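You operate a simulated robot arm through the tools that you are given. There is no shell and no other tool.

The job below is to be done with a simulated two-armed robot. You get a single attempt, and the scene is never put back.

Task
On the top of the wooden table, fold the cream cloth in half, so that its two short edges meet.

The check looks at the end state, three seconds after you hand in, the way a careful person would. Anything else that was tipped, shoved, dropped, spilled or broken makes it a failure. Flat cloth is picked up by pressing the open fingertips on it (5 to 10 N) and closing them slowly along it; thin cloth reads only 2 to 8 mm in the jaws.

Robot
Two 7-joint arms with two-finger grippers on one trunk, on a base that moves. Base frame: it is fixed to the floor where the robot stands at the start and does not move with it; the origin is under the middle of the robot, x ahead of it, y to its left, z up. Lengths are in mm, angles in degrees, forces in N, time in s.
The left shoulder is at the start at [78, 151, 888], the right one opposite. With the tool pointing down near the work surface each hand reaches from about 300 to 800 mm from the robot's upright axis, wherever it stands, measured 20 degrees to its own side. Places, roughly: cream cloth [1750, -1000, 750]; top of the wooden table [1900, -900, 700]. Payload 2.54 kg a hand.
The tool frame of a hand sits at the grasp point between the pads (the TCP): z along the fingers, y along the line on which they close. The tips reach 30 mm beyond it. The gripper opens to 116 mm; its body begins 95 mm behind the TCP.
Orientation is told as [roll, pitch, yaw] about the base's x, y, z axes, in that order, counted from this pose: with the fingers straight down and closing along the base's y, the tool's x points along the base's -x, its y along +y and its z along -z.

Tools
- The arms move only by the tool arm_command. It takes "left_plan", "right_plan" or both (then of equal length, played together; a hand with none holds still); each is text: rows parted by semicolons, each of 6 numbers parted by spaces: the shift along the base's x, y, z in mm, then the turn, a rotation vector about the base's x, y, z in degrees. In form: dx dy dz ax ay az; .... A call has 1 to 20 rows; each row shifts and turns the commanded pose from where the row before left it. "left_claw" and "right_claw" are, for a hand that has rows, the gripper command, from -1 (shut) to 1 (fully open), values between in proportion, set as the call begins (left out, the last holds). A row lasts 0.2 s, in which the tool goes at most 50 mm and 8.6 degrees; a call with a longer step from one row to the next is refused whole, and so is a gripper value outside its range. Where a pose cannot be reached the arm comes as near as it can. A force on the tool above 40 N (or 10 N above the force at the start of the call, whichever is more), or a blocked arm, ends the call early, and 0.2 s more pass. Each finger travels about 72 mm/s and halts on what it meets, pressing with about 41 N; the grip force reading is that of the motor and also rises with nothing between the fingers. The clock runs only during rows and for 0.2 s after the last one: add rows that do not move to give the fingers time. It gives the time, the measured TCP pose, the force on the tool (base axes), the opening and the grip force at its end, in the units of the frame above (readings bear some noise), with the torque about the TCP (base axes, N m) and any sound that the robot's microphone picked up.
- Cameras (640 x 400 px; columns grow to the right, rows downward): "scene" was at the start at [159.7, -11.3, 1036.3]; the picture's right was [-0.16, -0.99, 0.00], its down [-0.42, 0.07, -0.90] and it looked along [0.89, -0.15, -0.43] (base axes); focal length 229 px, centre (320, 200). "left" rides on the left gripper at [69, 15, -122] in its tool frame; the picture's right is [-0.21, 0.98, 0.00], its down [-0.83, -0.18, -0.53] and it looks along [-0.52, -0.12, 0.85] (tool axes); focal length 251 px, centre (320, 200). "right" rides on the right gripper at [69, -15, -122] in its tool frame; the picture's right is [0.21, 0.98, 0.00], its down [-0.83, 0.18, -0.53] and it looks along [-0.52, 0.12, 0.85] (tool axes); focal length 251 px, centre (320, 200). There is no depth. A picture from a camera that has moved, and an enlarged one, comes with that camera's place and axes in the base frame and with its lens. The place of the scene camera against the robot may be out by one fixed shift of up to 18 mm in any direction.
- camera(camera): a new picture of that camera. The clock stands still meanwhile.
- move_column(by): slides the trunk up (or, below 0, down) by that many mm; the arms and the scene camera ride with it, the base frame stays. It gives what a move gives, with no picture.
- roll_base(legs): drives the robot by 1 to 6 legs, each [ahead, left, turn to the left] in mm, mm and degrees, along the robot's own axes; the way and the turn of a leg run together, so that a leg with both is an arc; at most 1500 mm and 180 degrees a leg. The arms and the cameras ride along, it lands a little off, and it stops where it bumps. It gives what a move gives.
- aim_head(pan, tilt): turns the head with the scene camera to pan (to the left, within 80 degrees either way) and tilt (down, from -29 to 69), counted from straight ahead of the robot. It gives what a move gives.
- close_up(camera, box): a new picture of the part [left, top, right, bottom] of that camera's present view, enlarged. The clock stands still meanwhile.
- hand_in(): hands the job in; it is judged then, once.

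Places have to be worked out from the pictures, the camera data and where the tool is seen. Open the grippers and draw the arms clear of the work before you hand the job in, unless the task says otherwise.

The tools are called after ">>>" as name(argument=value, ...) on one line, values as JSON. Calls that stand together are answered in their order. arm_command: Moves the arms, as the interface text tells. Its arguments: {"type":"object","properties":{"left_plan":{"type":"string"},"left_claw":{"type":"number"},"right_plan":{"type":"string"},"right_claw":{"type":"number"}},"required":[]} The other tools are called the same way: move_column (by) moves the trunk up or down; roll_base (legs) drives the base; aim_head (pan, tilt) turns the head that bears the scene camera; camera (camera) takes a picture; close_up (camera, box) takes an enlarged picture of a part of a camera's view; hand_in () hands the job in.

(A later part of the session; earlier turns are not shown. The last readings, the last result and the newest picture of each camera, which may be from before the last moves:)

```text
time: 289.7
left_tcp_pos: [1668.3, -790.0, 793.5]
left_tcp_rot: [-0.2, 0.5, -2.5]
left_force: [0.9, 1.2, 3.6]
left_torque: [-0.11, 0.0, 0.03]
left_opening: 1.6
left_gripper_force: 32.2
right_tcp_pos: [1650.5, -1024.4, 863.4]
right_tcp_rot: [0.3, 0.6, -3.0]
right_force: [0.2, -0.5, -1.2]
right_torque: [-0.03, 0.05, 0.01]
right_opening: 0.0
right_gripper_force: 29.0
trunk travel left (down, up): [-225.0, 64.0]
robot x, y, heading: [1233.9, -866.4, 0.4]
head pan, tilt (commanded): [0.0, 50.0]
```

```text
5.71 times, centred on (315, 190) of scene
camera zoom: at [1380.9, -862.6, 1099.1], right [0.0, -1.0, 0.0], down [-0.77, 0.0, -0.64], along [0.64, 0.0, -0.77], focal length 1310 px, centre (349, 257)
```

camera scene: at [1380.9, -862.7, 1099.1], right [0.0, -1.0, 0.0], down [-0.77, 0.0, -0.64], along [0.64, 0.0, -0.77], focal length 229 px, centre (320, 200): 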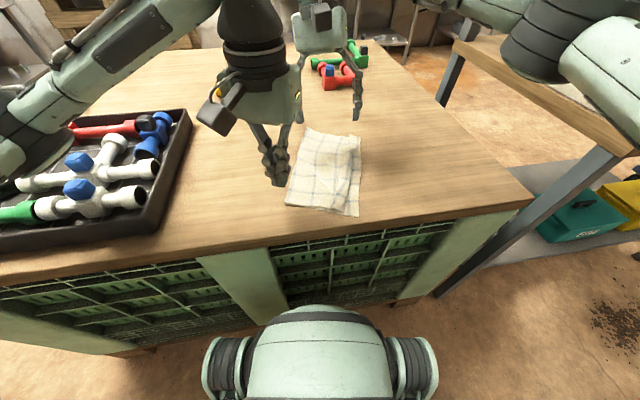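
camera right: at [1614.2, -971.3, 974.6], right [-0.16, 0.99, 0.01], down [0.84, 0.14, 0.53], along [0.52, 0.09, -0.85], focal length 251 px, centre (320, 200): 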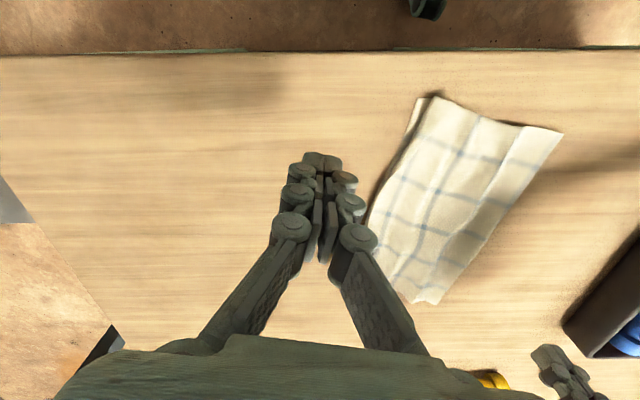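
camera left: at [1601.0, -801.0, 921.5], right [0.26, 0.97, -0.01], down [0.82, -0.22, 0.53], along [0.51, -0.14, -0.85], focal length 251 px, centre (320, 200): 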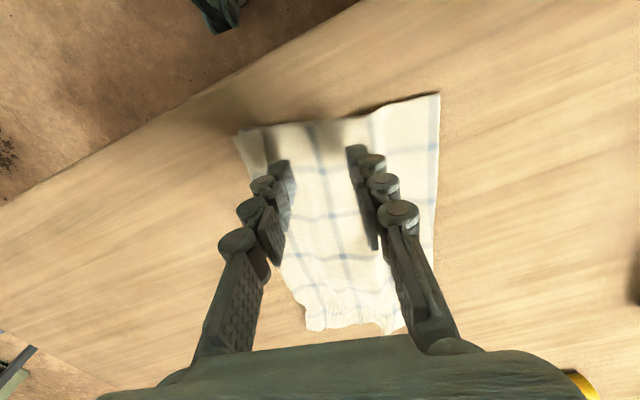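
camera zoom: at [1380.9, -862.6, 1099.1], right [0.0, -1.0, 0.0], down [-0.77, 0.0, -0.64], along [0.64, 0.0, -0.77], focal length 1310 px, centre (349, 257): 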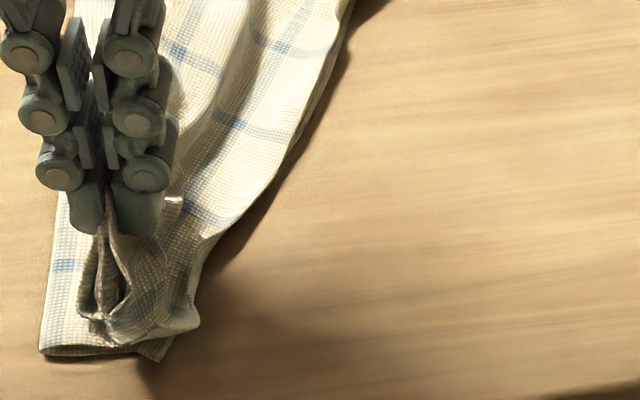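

Both ends lie to the right of the jaws. I'll release, lift the left hand away and view.

>>> arm_command(left_plan="0 0 -4 0 0 0;0 0 0 0 0 0;0 0 0 0 0 0;0 0 0 0 0 0;0 0 0 0 0 0", left_claw=-0.3)

>>> arm_command(left_plan="0 0 10 0 0 0;0 0 20 0 0 0;0 15 25 0 0 0;0 30 15 0 0 0;0 30 0 0 0 0;0 0 0 0 0 0")

>>> close_up(camera="scene", box=[235, 95, 395, 225])

>>> close_up(camera="scene", box=[275, 155, 355, 225])

>>> camera(camera="left")

```text
time: 290.9
left_tcp_pos: [1669.0, -790.5, 788.3]
left_tcp_rot: [-0.3, 0.4, -2.7]
left_force: [0.7, -0.2, 0.4]
left_torque: [0.02, -0.01, -0.02]
left_opening: 40.8
left_gripper_force: 0.1
right_tcp_pos: [1649.7, -1022.6, 863.2]
right_tcp_rot: [0.2, 0.6, -2.9]
right_force: [-0.3, -0.9, -0.4]
right_torque: [-0.01, 0.0, 0.03]
right_opening: 0.0
right_gripper_force: 28.8
trunk travel left (down, up): [-225.0, 64.0]
robot x, y, heading: [1235.9, -868.5, 0.4]
head pan, tilt (commanded): [0.0, 50.0]
```

```text
time: 292.3
left_tcp_pos: [1667.1, -715.4, 855.4]
left_tcp_rot: [-0.2, 0.5, -2.7]
left_force: [-0.3, -0.9, 0.3]
left_torque: [-0.01, 0.02, -0.01]
left_opening: 40.5
left_gripper_force: 0.1
right_tcp_pos: [1650.3, -1023.4, 863.2]
right_tcp_rot: [0.2, 0.5, -3.0]
right_force: [-0.1, -0.6, 0.0]
right_torque: [-0.01, -0.02, 0.01]
right_opening: 0.0
right_gripper_force: 28.3
trunk travel left (down, up): [-225.0, 64.0]
robot x, y, heading: [1237.8, -868.3, 0.2]
head pan, tilt (commanded): [0.0, 50.0]
```

```text
3.08 times, centred on (315, 160) of scene
camera zoom: at [1380.9, -862.7, 1099.1], right [0.0, -1.0, 0.0], down [-0.77, 0.0, -0.64], along [0.64, 0.0, -0.77], focal length 706 px, centre (335, 323)
```

zoom: 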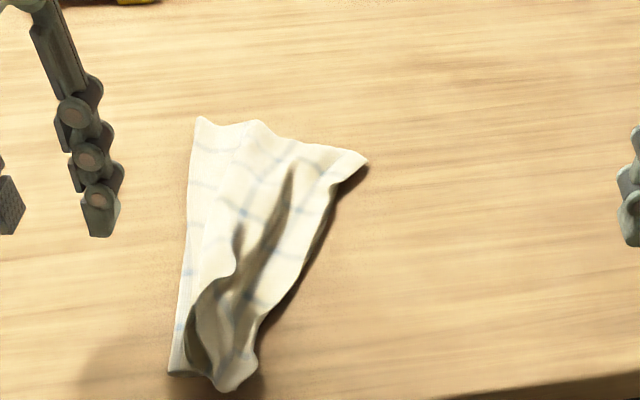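

```text
5.71 times, centred on (315, 190) of scene
camera zoom: at [1380.9, -862.7, 1099.1], right [0.0, -1.0, 0.0], down [-0.77, 0.0, -0.64], along [0.64, 0.0, -0.77], focal length 1310 px, centre (349, 257)
```

zoom: 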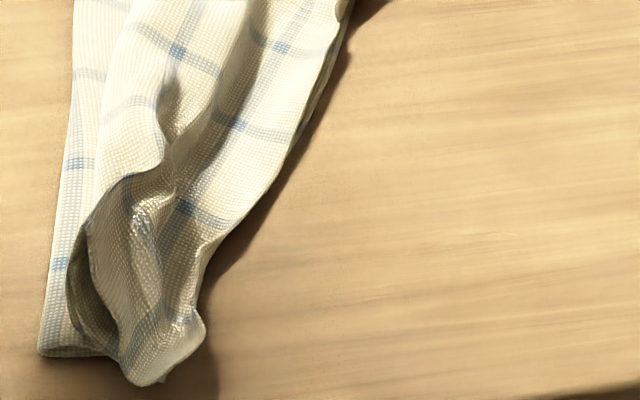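

```text
taken
camera left: at [1600.8, -696.6, 979.6], right [0.26, 0.97, -0.01], down [0.82, -0.22, 0.53], along [0.51, -0.14, -0.85], focal length 251 px, centre (320, 200)
```

left: 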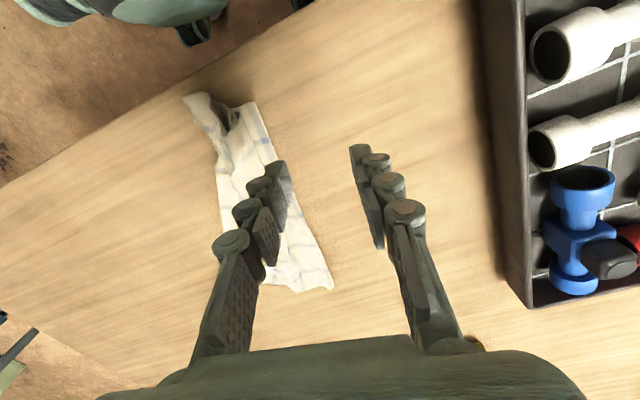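

The near end is bunched now. I'll bring the right hand's camera over it for an overhead look before pulling the right side out.

>>> arm_command(right_plan="5 20 10 0 5 0;5 25 10 0 5 0;10 25 5 0 5 0;10 25 0 0 4 0;0 0 0 0 0 0")

>>> camera(camera="right")

>>> close_up(camera="right", box=[360, 40, 600, 240])

```text
time: 293.5
left_tcp_pos: [1666.6, -715.5, 857.9]
left_tcp_rot: [-0.3, 0.6, -2.6]
left_force: [-0.2, 0.4, 0.0]
left_torque: [-0.01, 0.02, 0.01]
left_opening: 40.9
left_gripper_force: 0.0
right_tcp_pos: [1679.0, -928.1, 890.5]
right_tcp_rot: [-0.8, 19.6, -3.2]
right_force: [0.1, -0.1, -0.5]
right_torque: [-0.02, -0.01, -0.01]
right_opening: 0.0
right_gripper_force: 28.6
trunk travel left (down, up): [-225.0, 64.0]
robot x, y, heading: [1233.1, -867.6, 0.2]
head pan, tilt (commanded): [0.0, 50.0]
```

```text
taken
camera right: at [1654.6, -939.8, 1028.7], right [-0.15, 0.99, 0.06], down [0.97, 0.14, 0.22], along [0.21, 0.09, -0.97], focal length 251 px, centre (320, 200)
```

right: 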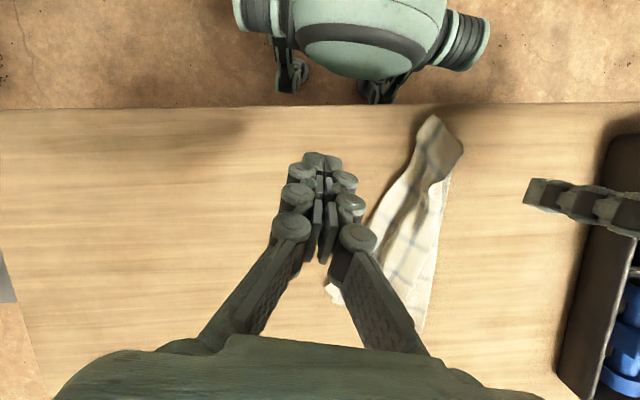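

```text
2.00 times, centred on (480, 140) of right
camera zoom: at [1654.6, -939.8, 1028.7], right [-0.15, 0.99, 0.06], down [0.97, 0.14, 0.22], along [0.21, 0.09, -0.97], focal length 503 px, centre (0, 320)
```

zoom: 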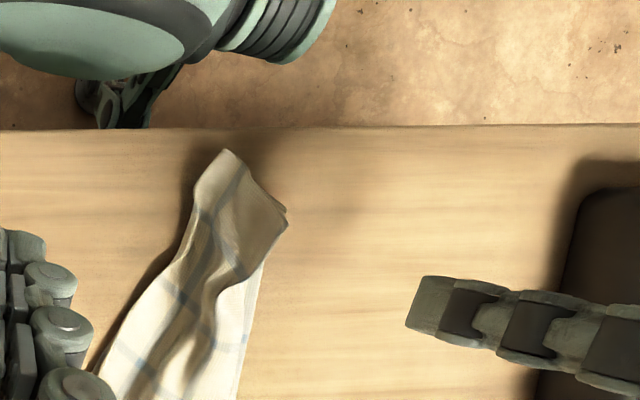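

Overhead view: the crease corner is at (1633,-760) and the near-right tips are bunched at about (1612,-805). I'll pin the crease side with the left hand at (1790,-768), and use the right hand to press on the near-right tip and draw it right.

>>> arm_command(left_plan="20 -5 0 0 0 0;25 -8 0 0 0 0;25 -10 0 0 0 0;25 -10 -10 0 0 0;25 -10 -20 0 0 0;4 -10 -20 0 0 0;0 0 -20 0 0 0;0 0 -8 0 0 0;0 0 0 0 0 0", right_plan="-8 20 0 0 -5 0;-8 25 0 0 -5 0;-10 25 0 0 -5 0;-10 25 -10 0 -4 0;-8 20 -20 0 0 0;-3 5 -20 0 0 0;0 0 -20 0 0 0;0 0 -15 0 0 0;0 0 0 0 0 0", left_claw=-1, right_claw=-1)

>>> camera(camera="right")

>>> close_up(camera="scene", box=[235, 105, 395, 235])

```text
time: 295.5
left_tcp_pos: [1790.5, -769.4, 780.4]
left_tcp_rot: [-0.3, 0.4, -2.6]
left_force: [0.9, -0.1, -0.3]
left_torque: [0.03, -0.01, 0.0]
left_opening: 0.0
left_gripper_force: 28.4
right_tcp_pos: [1632.7, -808.7, 803.8]
right_tcp_rot: [0.3, 0.6, -2.9]
right_force: [0.0, -0.1, -0.5]
right_torque: [0.01, 0.01, 0.01]
right_opening: 0.0
right_gripper_force: 28.0
trunk travel left (down, up): [-225.0, 64.0]
robot x, y, heading: [1234.5, -865.1, 0.4]
head pan, tilt (commanded): [0.0, 50.0]
```

```text
taken
camera right: at [1564.2, -820.5, 925.2], right [-0.16, 0.99, 0.01], down [0.84, 0.14, 0.53], along [0.52, 0.09, -0.85], focal length 251 px, centre (320, 200)
```

right: 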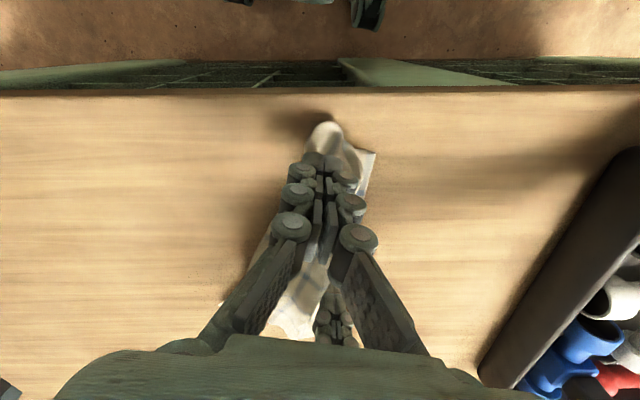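

```text
3.08 times, centred on (315, 170) of scene
camera zoom: at [1380.9, -862.6, 1099.1], right [0.0, -1.0, 0.0], down [-0.77, 0.0, -0.64], along [0.64, 0.0, -0.77], focal length 706 px, centre (335, 292)
```

zoom: 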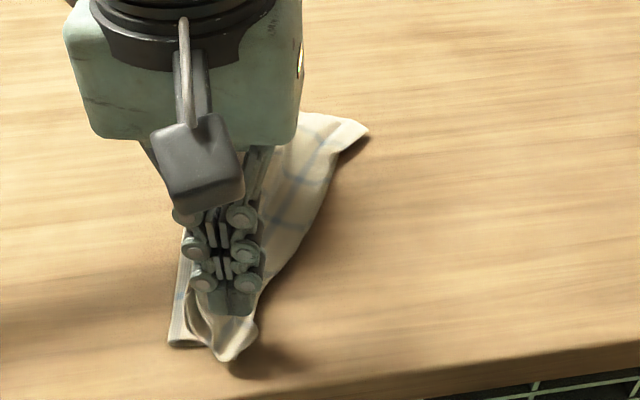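

Both hands are in position. I'll press the left pin, then bring the right down to contact.

>>> arm_command(left_plan="0 0 -5 0 0 0;0 0 -4 0 0 0;0 0 -2 0 0 0;0 0 0 0 0 0", right_plan="0 -2 -12 0 0 0;0 -2 -8 0 0 0;0 0 -4 0 0 0;0 0 0 0 0 0")

>>> arm_command(left_plan="0 0 -1 0 0 0;0 0 0 0 0 0", right_plan="0 0 -3 0 0 0;0 0 0 0 0 0")

>>> arm_command(left_plan="0 0 -0.5 0 0 0;0 0 0 0 0 0", right_plan="0 0 -2 0 0 0;0 0 0 0 0 0")

```text
time: 296.5
left_tcp_pos: [1793.1, -769.6, 770.1]
left_tcp_rot: [-0.3, 0.5, -2.6]
left_force: [0.0, 0.4, -0.3]
left_torque: [0.0, 0.0, 0.02]
left_opening: 0.0
left_gripper_force: 28.7
right_tcp_pos: [1632.8, -810.9, 780.5]
right_tcp_rot: [0.2, 0.7, -3.0]
right_force: [0.4, 0.1, -0.1]
right_torque: [-0.02, -0.01, 0.02]
right_opening: 0.0
right_gripper_force: 28.5
trunk travel left (down, up): [-225.0, 64.0]
robot x, y, heading: [1235.9, -869.7, 0.2]
head pan, tilt (commanded): [0.0, 50.0]
```

```text
time: 297.1
left_tcp_pos: [1792.2, -769.2, 769.5]
left_tcp_rot: [-0.3, 0.3, -2.7]
left_force: [0.7, 0.2, 2.1]
left_torque: [0.01, -0.03, 0.0]
left_opening: 0.1
left_gripper_force: 28.3
right_tcp_pos: [1632.2, -812.4, 777.4]
right_tcp_rot: [0.2, 0.6, -2.9]
right_force: [0.1, -0.8, -0.1]
right_torque: [0.0, -0.03, 0.0]
right_opening: 0.0
right_gripper_force: 28.0
trunk travel left (down, up): [-225.0, 64.0]
robot x, y, heading: [1235.1, -867.5, 0.2]
head pan, tilt (commanded): [0.0, 50.0]
```

```text
time: 297.7
left_tcp_pos: [1792.3, -769.6, 769.5]
left_tcp_rot: [-0.4, 0.4, -2.7]
left_force: [0.8, -0.4, 1.5]
left_torque: [0.01, -0.01, -0.01]
left_opening: 0.0
left_gripper_force: 29.3
right_tcp_pos: [1632.3, -812.4, 775.9]
right_tcp_rot: [0.3, 0.7, -3.0]
right_force: [-0.2, 0.4, 0.0]
right_torque: [0.01, 0.0, 0.01]
right_opening: 0.2
right_gripper_force: 29.3
trunk travel left (down, up): [-225.0, 64.0]
robot x, y, heading: [1232.7, -868.3, 0.2]
head pan, tilt (commanded): [0.0, 50.0]
```

>>> arm_command(left_plan="0 0 -1 0 0 0;0 0 0 0 0 0", right_plan="0 0 -2 0 0 0;0 0 0 0 0 0")

>>> arm_command(left_plan="0 0 -0.5 0 0 0;0 0 0 0 0 0", right_plan="0 0 -2 0 0 0;0 0 0 0 0 0")

```text
time: 298.3
left_tcp_pos: [1791.8, -769.3, 768.6]
left_tcp_rot: [-0.3, 0.4, -2.6]
left_force: [-1.7, 0.5, 5.8]
left_torque: [0.06, 0.01, 0.02]
left_opening: 0.0
left_gripper_force: 28.5
right_tcp_pos: [1631.7, -811.5, 773.5]
right_tcp_rot: [0.3, 0.7, -3.0]
right_force: [0.5, 0.2, -1.1]
right_torque: [0.01, -0.02, 0.02]
right_opening: 0.0
right_gripper_force: 28.5
trunk travel left (down, up): [-225.0, 64.0]
robot x, y, heading: [1236.6, -863.1, 0.2]
head pan, tilt (commanded): [0.0, 50.0]
```

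```text
time: 298.9
left_tcp_pos: [1792.6, -770.0, 769.3]
left_tcp_rot: [-0.3, 0.4, -2.5]
left_force: [2.3, 0.3, 13.6]
left_torque: [0.08, -0.06, 0.03]
left_opening: 0.0
left_gripper_force: 28.7
right_tcp_pos: [1632.5, -812.3, 771.1]
right_tcp_rot: [0.3, 0.6, -3.0]
right_force: [0.0, 0.2, 1.7]
right_torque: [0.01, -0.01, 0.01]
right_opening: 0.1
right_gripper_force: 28.5
trunk travel left (down, up): [-225.0, 64.0]
robot x, y, heading: [1236.2, -870.7, 0.1]
head pan, tilt (commanded): [0.0, 50.0]
```

Left pins at 14 N; the right touches with ~2 N. I'll press the right 1 mm more and draw right in steps.

>>> arm_command(right_plan="0 0 -1 0 0 0;0 0 0 0 0 0")

>>> arm_command(right_plan="0 -3.5 -0.2 0 0 0;0 -3.5 0 0 0 0;0 -3.5 0 0 0 0;0 -3.5 0 0 0 0;0 -3.5 0 0 0 0;0 -3.5 0 0 0 0;0 -3.5 0 0 0 0;0 -3.5 0 0 0 0;0 0 0 0 0 0")

>>> camera(camera="right")

>>> close_up(camera="scene", box=[235, 105, 395, 235])

```text
time: 299.5
left_tcp_pos: [1793.4, -769.0, 769.6]
left_tcp_rot: [-0.4, 0.3, -2.5]
left_force: [3.9, -0.5, 16.1]
left_torque: [0.06, -0.16, -0.04]
left_opening: 0.1
left_gripper_force: 28.7
right_tcp_pos: [1631.2, -812.1, 770.8]
right_tcp_rot: [0.4, 0.6, -3.0]
right_force: [-0.1, 1.4, 6.3]
right_torque: [0.08, -0.05, 0.01]
right_opening: 0.3
right_gripper_force: 28.3
trunk travel left (down, up): [-225.0, 64.0]
robot x, y, heading: [1239.0, -863.9, -0.1]
head pan, tilt (commanded): [0.0, 50.0]
```

```text
time: 301.5
left_tcp_pos: [1791.0, -769.8, 768.8]
left_tcp_rot: [-0.2, 0.3, -2.6]
left_force: [1.4, 0.5, 20.7]
left_torque: [0.06, -0.09, 0.0]
left_opening: 0.3
left_gripper_force: 27.9
right_tcp_pos: [1631.7, -839.9, 769.8]
right_tcp_rot: [0.1, 0.6, -3.0]
right_force: [0.5, -0.8, 2.3]
right_torque: [0.02, -0.03, 0.02]
right_opening: 0.0
right_gripper_force: 28.5
trunk travel left (down, up): [-225.0, 64.0]
robot x, y, heading: [1231.9, -866.4, 0.2]
head pan, tilt (commanded): [0.0, 50.0]
```

```text
taken
camera right: at [1562.6, -852.9, 892.0], right [-0.16, 0.99, 0.01], down [0.84, 0.14, 0.53], along [0.52, 0.09, -0.85], focal length 251 px, centre (320, 200)
```

right: 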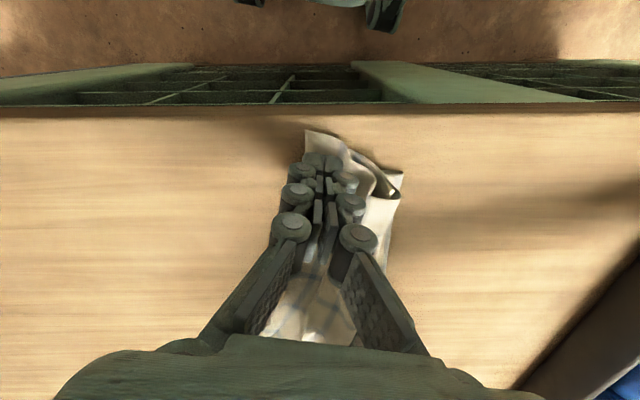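

```text
3.08 times, centred on (315, 170) of scene
camera zoom: at [1379.4, -862.8, 1099.4], right [0.0, -1.0, 0.0], down [-0.76, 0.0, -0.64], along [0.64, 0.0, -0.76], focal length 706 px, centre (335, 292)
```

zoom: 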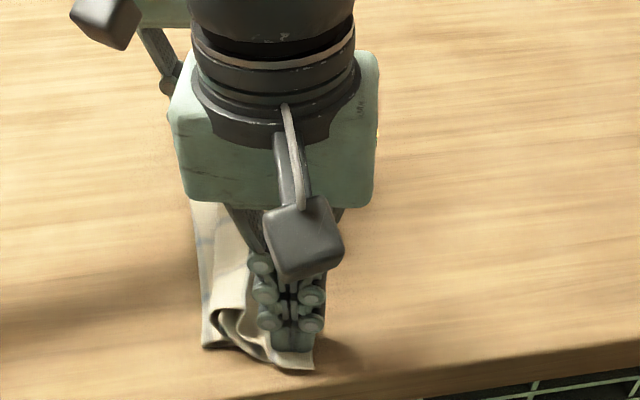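

The near-right end follows. I'll keep drawing it right.

>>> arm_command(right_plan="0 -3.5 -0.3 0 0 0;0 -3.5 -0.3 0 0 0;0 -3.5 0 0 0 0;0 -3.5 0 0 0 0;0 -3.5 0 0 0 0;0 -3.5 0 0 0 0;0 -3.5 0 0 0 0;0 -3.5 0 0 0 0;0 -3.5 0 0 0 0;0 -3.5 0 0 0 0;0 0 0 0 0 0")

>>> camera(camera="right")

>>> close_up(camera="scene", box=[235, 105, 395, 235])

```text
time: 303.9
left_tcp_pos: [1791.6, -768.9, 767.9]
left_tcp_rot: [-0.3, 0.3, -2.6]
left_force: [1.2, 1.5, 22.6]
left_torque: [0.07, -0.06, 0.01]
left_opening: 0.0
left_gripper_force: 28.6
right_tcp_pos: [1630.8, -874.2, 771.0]
right_tcp_rot: [0.4, 0.5, -2.9]
right_force: [0.4, 0.3, -0.5]
right_torque: [-0.04, 0.02, -0.01]
right_opening: 0.0
right_gripper_force: 28.8
trunk travel left (down, up): [-225.0, 64.0]
robot x, y, heading: [1239.3, -864.3, 0.0]
head pan, tilt (commanded): [0.0, 50.0]
```

```text
taken
camera right: at [1562.8, -886.9, 891.9], right [-0.16, 0.99, 0.01], down [0.84, 0.14, 0.53], along [0.52, 0.09, -0.85], focal length 251 px, centre (320, 200)
```

right: 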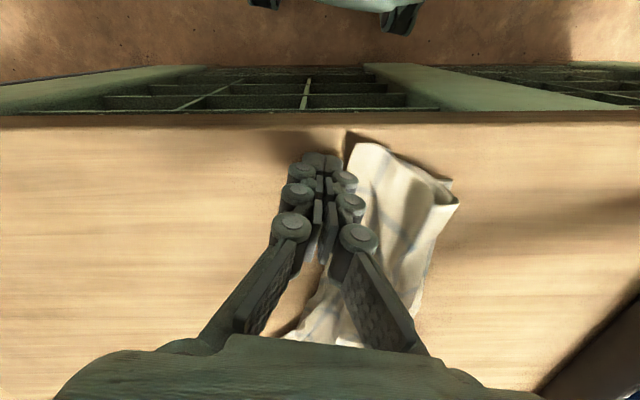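

```text
3.08 times, centred on (315, 170) of scene
camera zoom: at [1379.3, -862.9, 1099.5], right [0.0, -1.0, 0.0], down [-0.76, 0.0, -0.64], along [0.64, 0.0, -0.76], focal length 706 px, centre (335, 292)
```

zoom: 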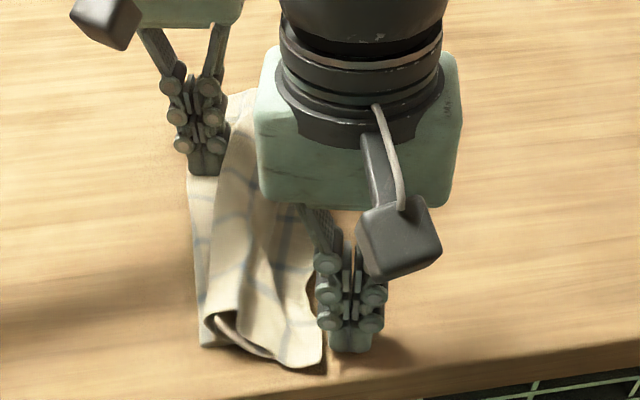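

The finger slipped off the edge; the near-right corner is now at (1615,-862). I'll lift the right hand, set it back on the cloth ~22 mm inside the edge, press and continue pulling right.

>>> arm_command(right_plan="0 0 10 0 0 0;3 12 8 0 0 0;5 12 0 0 0 0;5 8 0 0 0 0;0 0 -8 0 0 0;0 0 -6 0 0 0;0 0 0 0 0 0")

>>> arm_command(right_plan="0 0 -3 0 0 0;0 0 0 0 0 0")

>>> camera(camera="right")

```text
time: 305.5
left_tcp_pos: [1792.4, -769.3, 768.8]
left_tcp_rot: [-0.2, 0.4, -2.5]
left_force: [2.1, 0.9, 22.7]
left_torque: [0.1, -0.11, 0.01]
left_opening: 0.0
left_gripper_force: 28.3
right_tcp_pos: [1646.0, -842.7, 775.4]
right_tcp_rot: [0.2, 0.6, -3.0]
right_force: [-0.9, 0.3, 0.3]
right_torque: [-0.01, -0.02, 0.0]
right_opening: 0.0
right_gripper_force: 29.3
trunk travel left (down, up): [-225.0, 64.0]
robot x, y, heading: [1232.3, -866.3, 0.1]
head pan, tilt (commanded): [0.0, 50.0]
```

```text
time: 306.1
left_tcp_pos: [1791.4, -769.3, 768.6]
left_tcp_rot: [-0.3, 0.4, -2.7]
left_force: [2.0, 0.5, 23.8]
left_torque: [0.05, -0.04, -0.04]
left_opening: 0.0
left_gripper_force: 28.4
right_tcp_pos: [1645.5, -841.5, 770.8]
right_tcp_rot: [0.4, 0.5, -3.0]
right_force: [0.1, 0.5, 0.2]
right_torque: [0.04, 0.0, 0.02]
right_opening: 0.0
right_gripper_force: 28.7
trunk travel left (down, up): [-225.0, 64.0]
robot x, y, heading: [1235.7, -866.1, 0.3]
head pan, tilt (commanded): [0.0, 50.0]
```

```text
taken
camera right: at [1575.9, -854.8, 893.0], right [-0.16, 0.99, 0.01], down [0.84, 0.14, 0.53], along [0.52, 0.09, -0.85], focal length 251 px, centre (320, 200)
```

right: 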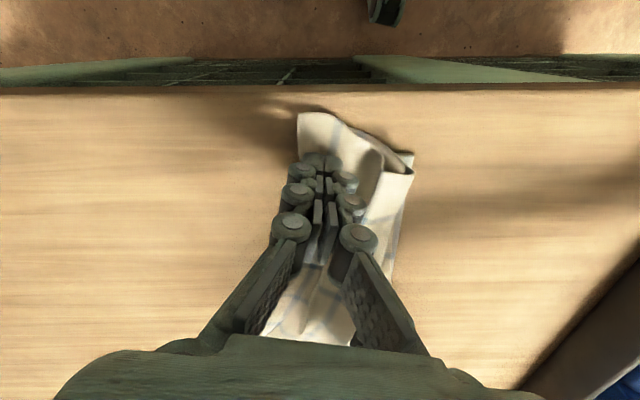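

On the cloth again. I'll press and pull right.

>>> arm_command(right_plan="0 0 -1.5 0 0 0;0 0 0 0 0 0")

>>> arm_command(right_plan="0 0 -1.2 0 0 0;0 0 0 0 0 0")

>>> arm_command(right_plan="0 -3 -0.2 0 0 0;0 -3 0 0 0 0;0 -3 0 0 0 0;0 -3 0 0 0 0;0 -3 0 0 0 0;0 -3 0 0 0 0;0 -3 0 0 0 0;0 -3 0 0 0 0;0 -3 0 0 0 0;0 -3 0 0 0 0;0 0 0 0 0 0")

>>> camera(camera="right")

>>> close_up(camera="scene", box=[235, 105, 395, 235])

```text
time: 306.7
left_tcp_pos: [1791.4, -769.9, 769.5]
left_tcp_rot: [-0.3, 0.2, -2.7]
left_force: [2.0, 0.5, 22.6]
left_torque: [0.09, -0.12, -0.01]
left_opening: 0.1
left_gripper_force: 28.4
right_tcp_pos: [1644.7, -842.6, 770.4]
right_tcp_rot: [0.3, 0.5, -3.1]
right_force: [1.1, 0.7, 4.6]
right_torque: [0.03, 0.01, -0.02]
right_opening: 0.0
right_gripper_force: 28.7
trunk travel left (down, up): [-225.0, 64.0]
robot x, y, heading: [1235.0, -866.2, 0.0]
head pan, tilt (commanded): [0.0, 50.0]
```

```text
time: 307.3
left_tcp_pos: [1790.6, -770.1, 768.7]
left_tcp_rot: [-0.3, 0.3, -2.5]
left_force: [3.2, 0.3, 15.8]
left_torque: [0.07, -0.18, 0.01]
left_opening: 0.1
left_gripper_force: 29.1
right_tcp_pos: [1645.3, -842.9, 768.2]
right_tcp_rot: [0.4, 0.4, -3.1]
right_force: [-2.4, -0.4, 19.4]
right_torque: [0.15, 0.05, 0.01]
right_opening: 0.0
right_gripper_force: 28.7
trunk travel left (down, up): [-225.0, 64.0]
robot x, y, heading: [1235.2, -865.1, -0.0]
head pan, tilt (commanded): [0.0, 50.0]
```

```text
time: 309.7
left_tcp_pos: [1791.5, -769.2, 768.1]
left_tcp_rot: [-0.3, 0.3, -2.6]
left_force: [2.0, -1.6, 11.9]
left_torque: [-0.03, -0.08, 0.0]
left_opening: 0.1
left_gripper_force: 28.8
right_tcp_pos: [1645.1, -872.5, 769.1]
right_tcp_rot: [0.3, 0.4, -2.9]
right_force: [-0.7, 6.3, 25.1]
right_torque: [0.34, 0.02, 0.02]
right_opening: 0.1
right_gripper_force: 28.8
trunk travel left (down, up): [-225.0, 64.0]
robot x, y, heading: [1233.0, -868.4, 0.2]
head pan, tilt (commanded): [0.0, 50.0]
```

```text
taken
camera right: at [1576.0, -885.1, 890.7], right [-0.16, 0.99, 0.01], down [0.84, 0.13, 0.53], along [0.52, 0.09, -0.85], focal length 251 px, centre (320, 200)
```

right: 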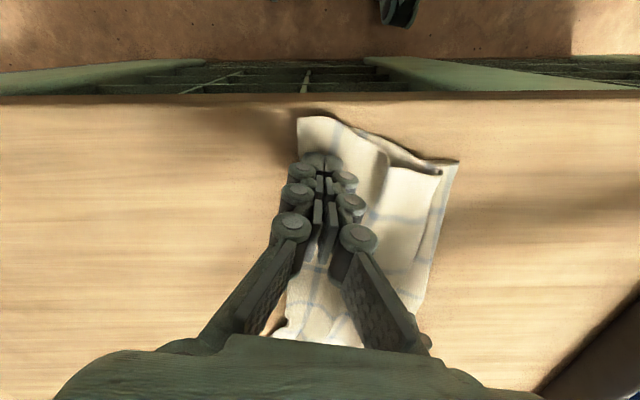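

```text
3.08 times, centred on (315, 170) of scene
camera zoom: at [1378.8, -862.5, 1099.6], right [0.0, -1.0, 0.0], down [-0.76, 0.0, -0.64], along [0.64, 0.0, -0.76], focal length 706 px, centre (335, 292)
```

zoom: 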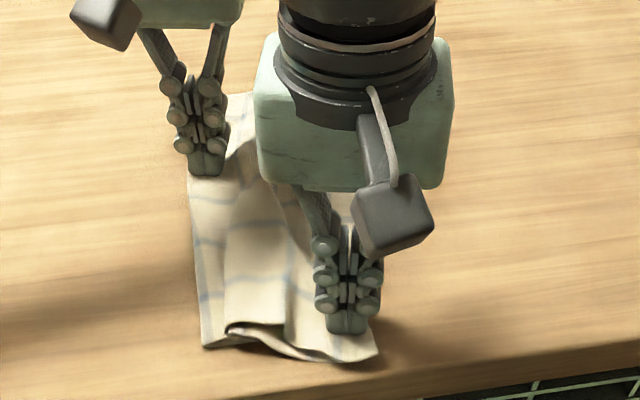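

The near end is opening up; one pleat near the crease remains. I'll ease the pressure slightly and continue pulling right.

>>> arm_command(right_plan="0 -3 0.7 0 0 0;0 -3 0 0 0 0;0 -3 0 0 0 0;0 -3 0 0 0 0;0 -3 0 0 0 0;0 -3 0 0 0 0;0 -3 0 0 0 0;0 -3 0 0 0 0;0 -3 0 0 0 0;0 0 0 0 0 0")

>>> camera(camera="right")

>>> close_up(camera="scene", box=[235, 105, 395, 235])

```text
time: 311.9
left_tcp_pos: [1792.6, -768.9, 769.0]
left_tcp_rot: [-0.3, 0.3, -2.5]
left_force: [0.4, -1.9, 13.0]
left_torque: [-0.03, -0.02, 0.04]
left_opening: 0.0
left_gripper_force: 28.4
right_tcp_pos: [1643.7, -899.3, 769.8]
right_tcp_rot: [0.3, 0.5, -2.9]
right_force: [-0.6, 6.3, 22.4]
right_torque: [0.3, 0.02, -0.01]
right_opening: 0.0
right_gripper_force: 28.5
trunk travel left (down, up): [-225.0, 64.0]
robot x, y, heading: [1235.6, -865.3, 0.3]
head pan, tilt (commanded): [0.0, 50.0]
```

```text
taken
camera right: at [1573.9, -911.4, 890.8], right [-0.16, 0.99, 0.01], down [0.84, 0.14, 0.53], along [0.52, 0.09, -0.85], focal length 251 px, centre (320, 200)
```

right: 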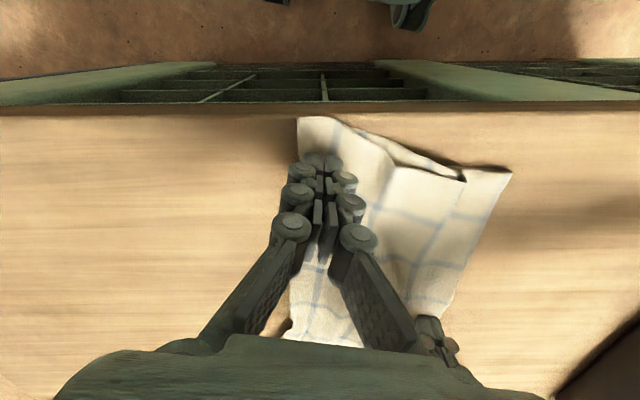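

```text
3.08 times, centred on (315, 170) of scene
camera zoom: at [1378.9, -862.4, 1099.6], right [0.0, -1.0, 0.0], down [-0.76, 0.0, -0.64], along [0.64, 0.0, -0.76], focal length 706 px, centre (335, 292)
```

zoom: 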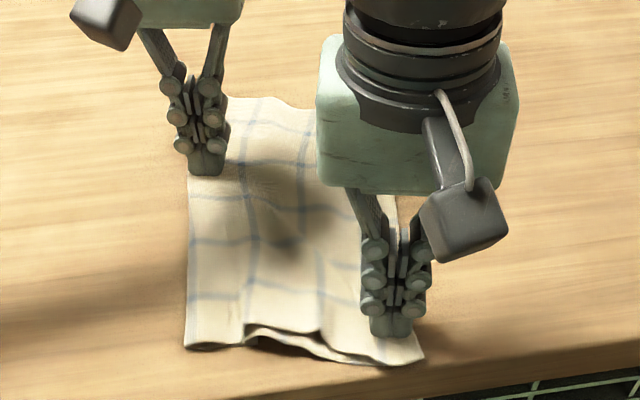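

Almost fully flat (near width ≈147 mm). I'll pull 7 mm more, then lift both hands and inspect.

>>> arm_command(right_plan="0 -2.5 0 0 0 0;0 -2.5 0 0 0 0;0 -2 0 0 0 0;0 0 0 0 0 0")

>>> arm_command(left_plan="0 0 10 0 0 0;0 5 25 0 0 0;0 25 30 0 0 0;0 30 20 0 0 0;0 10 0 0 0 0;0 0 0 0 0 0", right_plan="0 0 10 0 0 0;0 0 25 0 0 0;0 -25 30 0 5 0;0 -30 20 0 5 0;0 -20 0 0 5 0;0 0 0 0 4 0")

>>> camera(camera="right")

>>> close_up(camera="scene", box=[235, 105, 395, 235])

>>> camera(camera="left")

```text
time: 312.9
left_tcp_pos: [1791.8, -769.1, 768.8]
left_tcp_rot: [-0.3, 0.3, -2.6]
left_force: [0.9, -0.5, 11.3]
left_torque: [-0.02, -0.03, -0.01]
left_opening: 0.0
left_gripper_force: 29.2
right_tcp_pos: [1645.2, -907.4, 770.3]
right_tcp_rot: [0.3, 0.4, -3.0]
right_force: [-0.5, 6.8, 25.5]
right_torque: [0.37, 0.05, 0.01]
right_opening: 0.2
right_gripper_force: 28.2
trunk travel left (down, up): [-225.0, 64.0]
robot x, y, heading: [1235.7, -867.7, 0.2]
head pan, tilt (commanded): [0.0, 50.0]
```

```text
time: 314.3
left_tcp_pos: [1793.1, -700.1, 853.1]
left_tcp_rot: [-0.2, 0.5, -2.4]
left_force: [0.1, -0.3, 0.3]
left_torque: [-0.02, 0.01, 0.04]
left_opening: 0.1
left_gripper_force: 28.2
right_tcp_pos: [1645.8, -984.3, 852.3]
right_tcp_rot: [-0.9, 19.7, -3.1]
right_force: [-0.2, 0.0, 0.3]
right_torque: [0.02, -0.01, 0.02]
right_opening: 0.0
right_gripper_force: 28.0
trunk travel left (down, up): [-225.0, 64.0]
robot x, y, heading: [1237.4, -862.9, 0.2]
head pan, tilt (commanded): [0.0, 50.0]
```

```text
taken
camera right: at [1621.9, -996.1, 989.9], right [-0.15, 0.99, 0.06], down [0.97, 0.14, 0.22], along [0.21, 0.09, -0.97], focal length 251 px, centre (320, 200)
```

right: 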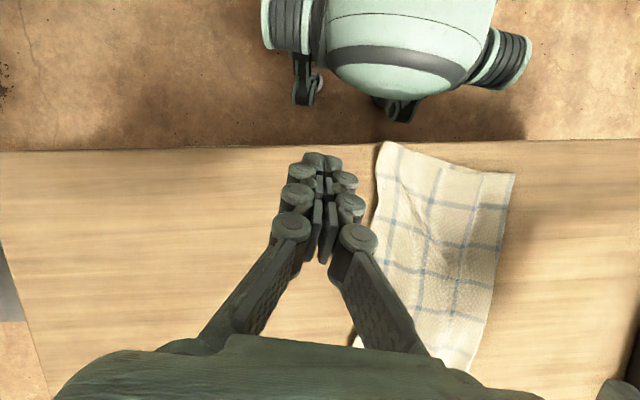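

```text
3.08 times, centred on (315, 170) of scene
camera zoom: at [1381.0, -862.6, 1099.1], right [0.0, -1.0, 0.0], down [-0.77, 0.0, -0.64], along [0.64, 0.0, -0.77], focal length 706 px, centre (335, 292)
```

zoom: 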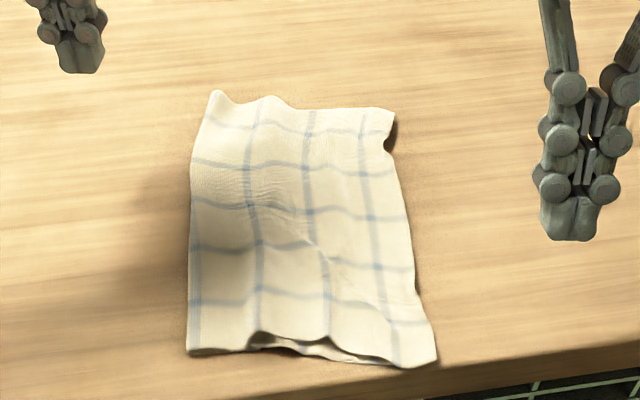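

```text
taken
camera left: at [1725.9, -682.1, 976.2], right [0.26, 0.97, -0.01], down [0.82, -0.22, 0.53], along [0.51, -0.14, -0.85], focal length 251 px, centre (320, 200)
```

left: 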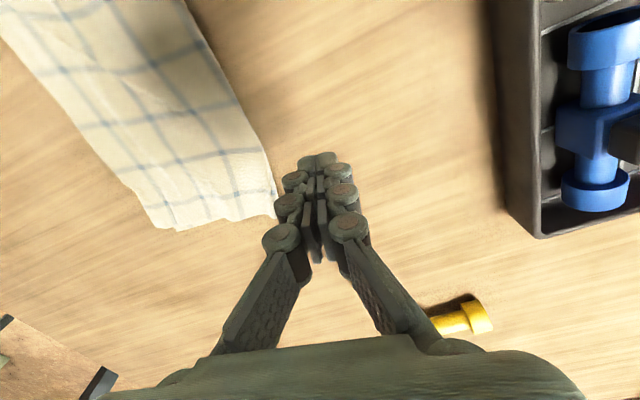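

That looks really good now. I'll check the right edge and corners closely.

>>> close_up(camera="right", box=[350, 125, 530, 305])

>>> close_up(camera="scene", box=[280, 190, 360, 240])

>>> close_up(camera="scene", box=[280, 120, 360, 190])

>>> close_up(camera="left", box=[80, 80, 300, 240])

```text
2.22 times, centred on (440, 215) of right
camera zoom: at [1621.9, -996.1, 989.9], right [-0.15, 0.99, 0.06], down [0.97, 0.14, 0.22], along [0.21, 0.09, -0.97], focal length 559 px, centre (53, 167)
```

zoom: 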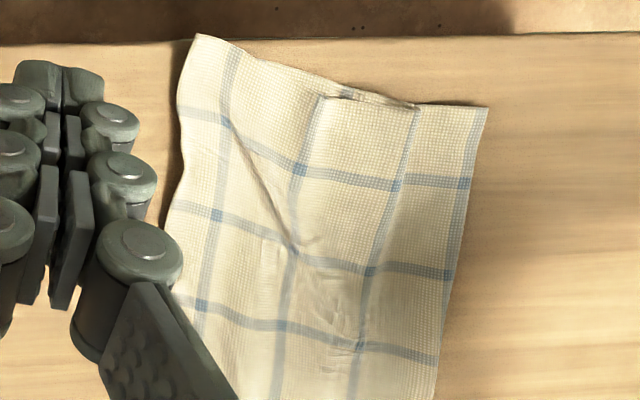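

```text
8.00 times, centred on (320, 215) of scene
camera zoom: at [1381.0, -862.6, 1099.1], right [0.0, -1.0, 0.0], down [-0.77, 0.0, -0.64], along [0.64, 0.0, -0.77], focal length 1834 px, centre (320, 80)
```

zoom: 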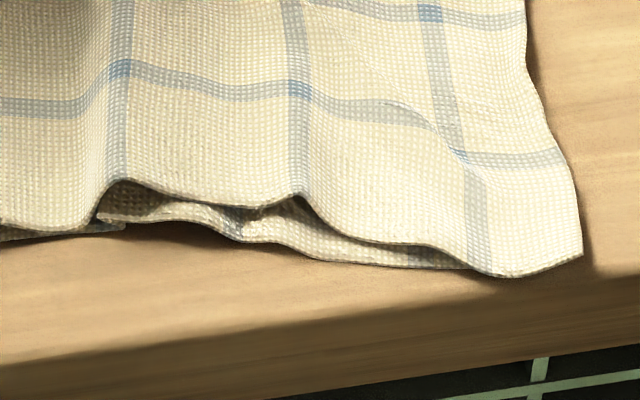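

```text
5.71 times, centred on (320, 155) of scene
camera zoom: at [1381.0, -862.6, 1099.1], right [0.0, -1.0, 0.0], down [-0.77, 0.0, -0.64], along [0.64, 0.0, -0.77], focal length 1310 px, centre (320, 457)
```

zoom: 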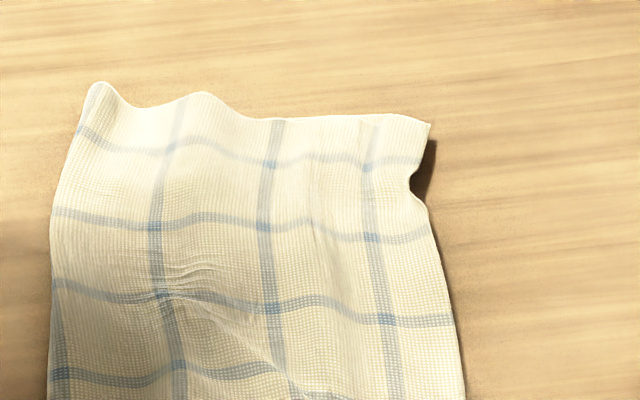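

```text
2.50 times, centred on (190, 160) of left
camera zoom: at [1725.9, -682.1, 976.2], right [0.26, 0.97, -0.01], down [0.82, -0.22, 0.53], along [0.51, -0.14, -0.85], focal length 629 px, centre (645, 300)
```

zoom: 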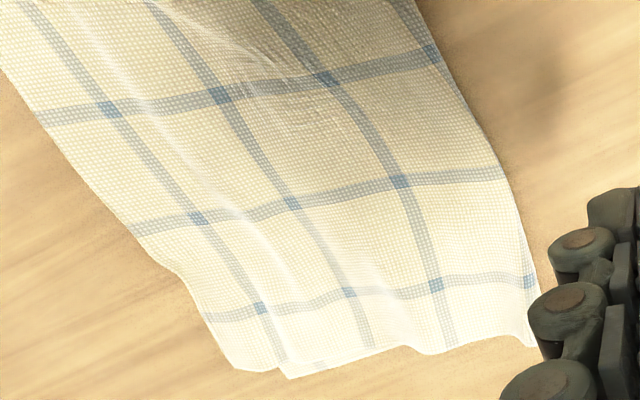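

From above I can't see where the bottom layer's right edge lies under the top. I'll lean the right hand to the right so its camera looks at the right edge from the side.

>>> arm_command(right_plan="0 -4 5 5 -5 0;0 -4 5 6 -5 0;0 -4 5 6 -5 0;0 -4 5 6 -4.7 0;0 0 0 6 0 0;0 0 0 6 0 0;0 0 0 5 0 0;0 0 0 0 0 0")

>>> camera(camera="right")

```text
time: 316.1
left_tcp_pos: [1792.1, -701.2, 853.1]
left_tcp_rot: [-0.3, 0.5, -2.6]
left_force: [-0.4, 0.4, -0.4]
left_torque: [-0.01, -0.02, 0.02]
left_opening: 0.0
left_gripper_force: 28.5
right_tcp_pos: [1645.0, -997.4, 873.2]
right_tcp_rot: [40.0, -0.2, 0.8]
right_force: [-0.6, 0.5, 1.0]
right_torque: [0.02, 0.02, -0.01]
right_opening: 0.1
right_gripper_force: 28.4
trunk travel left (down, up): [-225.0, 64.0]
robot x, y, heading: [1234.7, -866.7, 0.3]
head pan, tilt (commanded): [0.0, 50.0]
```

```text
taken
camera right: at [1577.5, -1088.0, 955.5], right [-0.23, 0.75, 0.63], down [0.83, -0.19, 0.53], along [0.51, 0.64, -0.57], focal length 251 px, centre (320, 200)
```

right: 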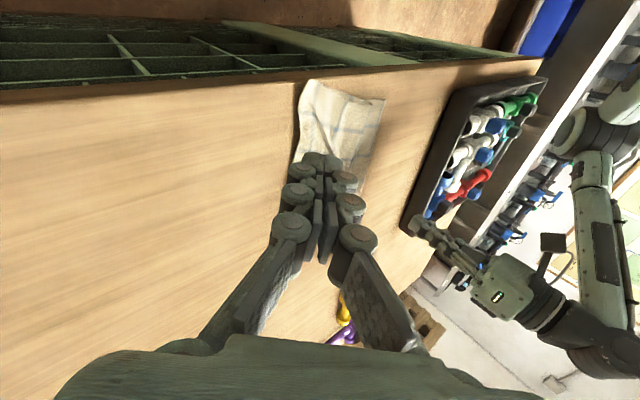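

>>> close_up(camera="right", box=[270, 70, 400, 170])

>>> arm_command(right_plan="10 -10 -5 0 0 0;10 -10 -10 0 0 0;10 -10 -10 0 0 0;10 -10 -10 0 0 0;0 0 0 0 0 0")

>>> close_up(camera="right", box=[240, 60, 400, 160])

```text
4.00 times, centred on (335, 120) of right
camera zoom: at [1577.5, -1088.0, 955.5], right [-0.23, 0.75, 0.63], down [0.83, -0.19, 0.53], along [0.51, 0.64, -0.57], focal length 1006 px, centre (260, 520)
```

zoom: 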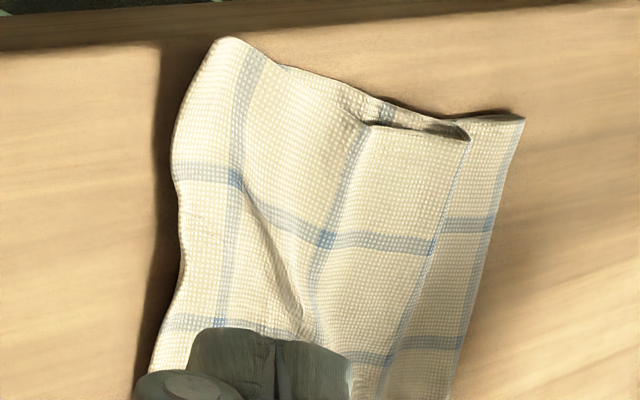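

```text
time: 317.3
left_tcp_pos: [1792.9, -700.2, 852.8]
left_tcp_rot: [-0.3, 0.6, -2.6]
left_force: [0.0, 0.5, -0.3]
left_torque: [-0.02, 0.01, 0.03]
left_opening: 0.2
left_gripper_force: 28.4
right_tcp_pos: [1685.8, -1038.1, 837.5]
right_tcp_rot: [39.7, -0.2, 0.8]
right_force: [-0.1, 0.3, -0.1]
right_torque: [0.0, 0.02, 0.01]
right_opening: 0.1
right_gripper_force: 28.7
trunk travel left (down, up): [-225.0, 64.0]
robot x, y, heading: [1237.9, -868.5, 0.1]
head pan, tilt (commanded): [0.0, 50.0]
```

```text
4.00 times, centred on (320, 110) of right
camera zoom: at [1617.0, -1129.0, 920.2], right [-0.23, 0.75, 0.63], down [0.83, -0.19, 0.53], along [0.51, 0.64, -0.57], focal length 1006 px, centre (320, 560)
```

zoom: 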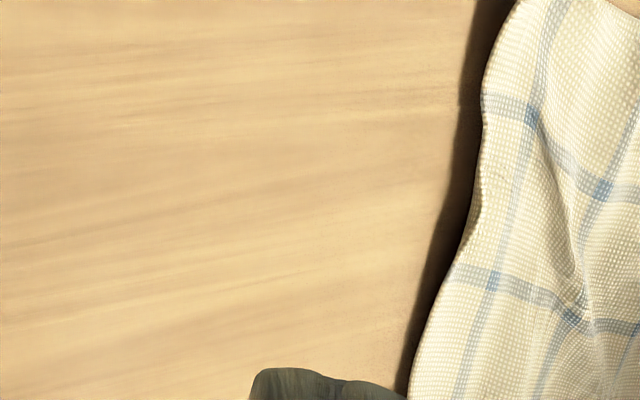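

The top layer's visible edge margin and the crease (on the 4th stripe) are right; the bottom layer's right edge is tucked ~15–25 mm inside the top edge because of a small pleat. I'll correct: press only the outer single-layer strip of the top edge and nudge it left, then pin the right side and pull the crease left. First I'll straighten the right hand and go to the near-right edge (1640,-921).

>>> arm_command(right_plan="-5 15 5 -6 0 0;-5 15 5 -6 0 0;-8 20 5 -6 0 0;-8 20 0 -6 0 0;-8 20 0 -6 0 0;-7 20 0 -5 0 -2;-5 7 -10 -4.7 0 -1;0 0 -20 0 0 0;0 0 -15 0 0 0;0 0 0 0 0 0")

>>> camera(camera="right")

```text
time: 319.5
left_tcp_pos: [1792.2, -699.9, 852.8]
left_tcp_rot: [-0.4, 0.5, -2.6]
left_force: [0.3, -0.4, 0.6]
left_torque: [0.0, -0.03, -0.01]
left_opening: 0.2
left_gripper_force: 28.4
right_tcp_pos: [1640.9, -923.8, 806.9]
right_tcp_rot: [0.3, 0.1, -2.3]
right_force: [0.7, -0.2, -0.8]
right_torque: [0.0, -0.04, 0.01]
right_opening: 0.0
right_gripper_force: 28.6
trunk travel left (down, up): [-225.0, 64.0]
robot x, y, heading: [1238.9, -867.1, 0.3]
head pan, tilt (commanded): [0.0, 50.0]
```

```text
taken
camera right: at [1571.3, -936.4, 929.5], right [-0.18, 0.98, 0.0], down [0.83, 0.15, 0.53], along [0.52, 0.1, -0.85], focal length 251 px, centre (320, 200)
```

right: 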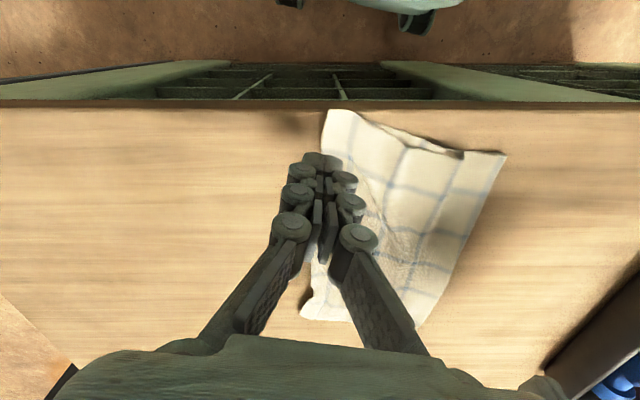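

The tips are right over the near-right edge. I'll lower to contact on just that outer strip.

>>> arm_command(right_plan="0 1.5 -12 0 0 0;0 0 -12 0 0 0;0 0 -8 0 0 0;0 0 -3 0 0 0;0 0 0 0 0 0")

>>> arm_command(right_plan="0 0 -2 0 0 0;0 0 0 0 0 0")

>>> arm_command(right_plan="0 0 -1.5 0 0 0;0 0 0 0 0 0")

```text
time: 320.7
left_tcp_pos: [1791.4, -700.2, 851.7]
left_tcp_rot: [-0.4, 0.5, -2.6]
left_force: [0.0, -0.3, 0.4]
left_torque: [-0.03, -0.01, 0.0]
left_opening: 0.2
left_gripper_force: 28.7
right_tcp_pos: [1640.0, -920.6, 772.0]
right_tcp_rot: [0.3, 0.2, -2.3]
right_force: [0.3, -0.7, 0.0]
right_torque: [-0.03, 0.02, 0.01]
right_opening: 0.0
right_gripper_force: 28.1
trunk travel left (down, up): [-225.0, 64.0]
robot x, y, heading: [1235.8, -863.4, 0.1]
head pan, tilt (commanded): [0.0, 50.0]
```

```text
time: 321.3
left_tcp_pos: [1792.7, -700.1, 854.1]
left_tcp_rot: [-0.2, 0.5, -2.7]
left_force: [0.7, -0.6, -0.3]
left_torque: [-0.04, -0.01, -0.02]
left_opening: 0.0
left_gripper_force: 28.5
right_tcp_pos: [1641.3, -920.1, 769.3]
right_tcp_rot: [0.3, 0.2, -2.3]
right_force: [0.5, -0.6, 0.5]
right_torque: [0.01, 0.01, 0.0]
right_opening: 0.0
right_gripper_force: 28.8
trunk travel left (down, up): [-225.0, 64.0]
robot x, y, heading: [1237.7, -868.0, 0.1]
head pan, tilt (commanded): [0.0, 50.0]
```

```text
time: 321.9
left_tcp_pos: [1792.4, -699.7, 853.8]
left_tcp_rot: [-0.3, 0.5, -2.5]
left_force: [0.2, 0.3, -0.1]
left_torque: [0.03, 0.01, 0.0]
left_opening: 0.1
left_gripper_force: 28.8
right_tcp_pos: [1640.5, -919.7, 769.3]
right_tcp_rot: [0.2, 0.1, -2.3]
right_force: [0.7, 0.2, 1.9]
right_torque: [0.03, -0.03, 0.0]
right_opening: 0.2
right_gripper_force: 28.5
trunk travel left (down, up): [-225.0, 64.0]
robot x, y, heading: [1236.7, -866.3, 0.4]
head pan, tilt (commanded): [0.0, 50.0]
```

Light contact. I'll press 1 mm more and nudge the strip 14 mm left.

>>> arm_command(right_plan="0 0 -1 0 0 0;0 0 0 0 0 0")

>>> arm_command(right_plan="0 2 0 0 0 0;0 2 0 0 0 0;0 2 0 0 0 0;0 2 0 0 0 0;0 2 0 0 0 0;0 2 0 0 0 0;0 2 0 0 0 0;0 0 0 0 0 0")

>>> camera(camera="right")

>>> close_up(camera="scene", box=[255, 150, 375, 235])

```text
time: 322.5
left_tcp_pos: [1793.1, -700.8, 853.1]
left_tcp_rot: [-0.3, 0.4, -2.6]
left_force: [-1.0, -0.6, -0.3]
left_torque: [0.01, 0.01, 0.02]
left_opening: 0.1
left_gripper_force: 28.4
right_tcp_pos: [1639.7, -920.5, 768.3]
right_tcp_rot: [0.2, 0.1, -2.3]
right_force: [-0.4, -1.5, 8.2]
right_torque: [0.03, 0.04, 0.0]
right_opening: 0.1
right_gripper_force: 28.8
trunk travel left (down, up): [-225.0, 64.0]
robot x, y, heading: [1236.6, -866.1, 0.2]
head pan, tilt (commanded): [0.0, 50.0]
```

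```text
time: 324.3
left_tcp_pos: [1791.1, -701.1, 855.3]
left_tcp_rot: [-0.3, 0.3, -2.6]
left_force: [0.6, -0.1, 0.2]
left_torque: [0.0, 0.0, -0.01]
left_opening: 0.0
left_gripper_force: 28.2
right_tcp_pos: [1640.3, -905.9, 768.9]
right_tcp_rot: [0.3, 0.1, -2.3]
right_force: [-0.7, -5.0, 20.8]
right_torque: [0.0, -0.03, 0.0]
right_opening: 0.0
right_gripper_force: 28.2
trunk travel left (down, up): [-225.0, 64.0]
robot x, y, heading: [1235.0, -867.3, 0.2]
head pan, tilt (commanded): [0.0, 50.0]
```

```text
taken
camera right: at [1569.9, -918.4, 889.7], right [-0.18, 0.98, 0.0], down [0.83, 0.15, 0.53], along [0.53, 0.1, -0.85], focal length 251 px, centre (320, 200)
```

right: 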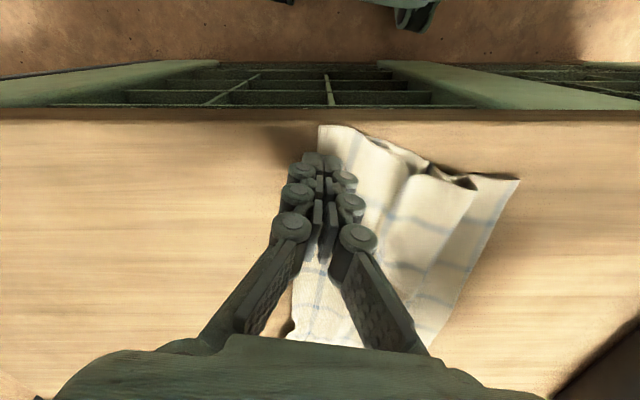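

```text
4.71 times, centred on (315, 192) of scene
camera zoom: at [1379.8, -862.9, 1099.4], right [0.0, -1.0, 0.0], down [-0.77, 0.0, -0.64], along [0.64, 0.0, -0.77], focal length 1079 px, centre (344, 235)
```

zoom: 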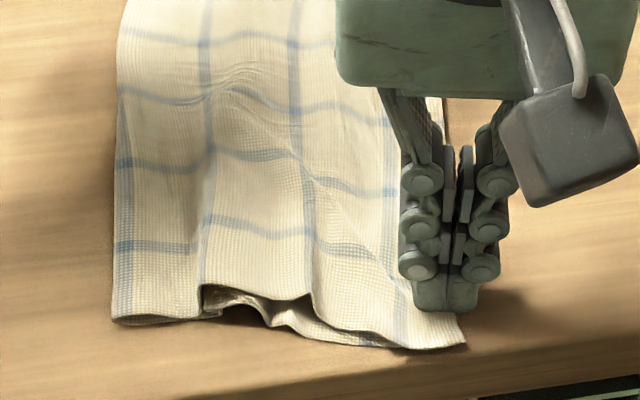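

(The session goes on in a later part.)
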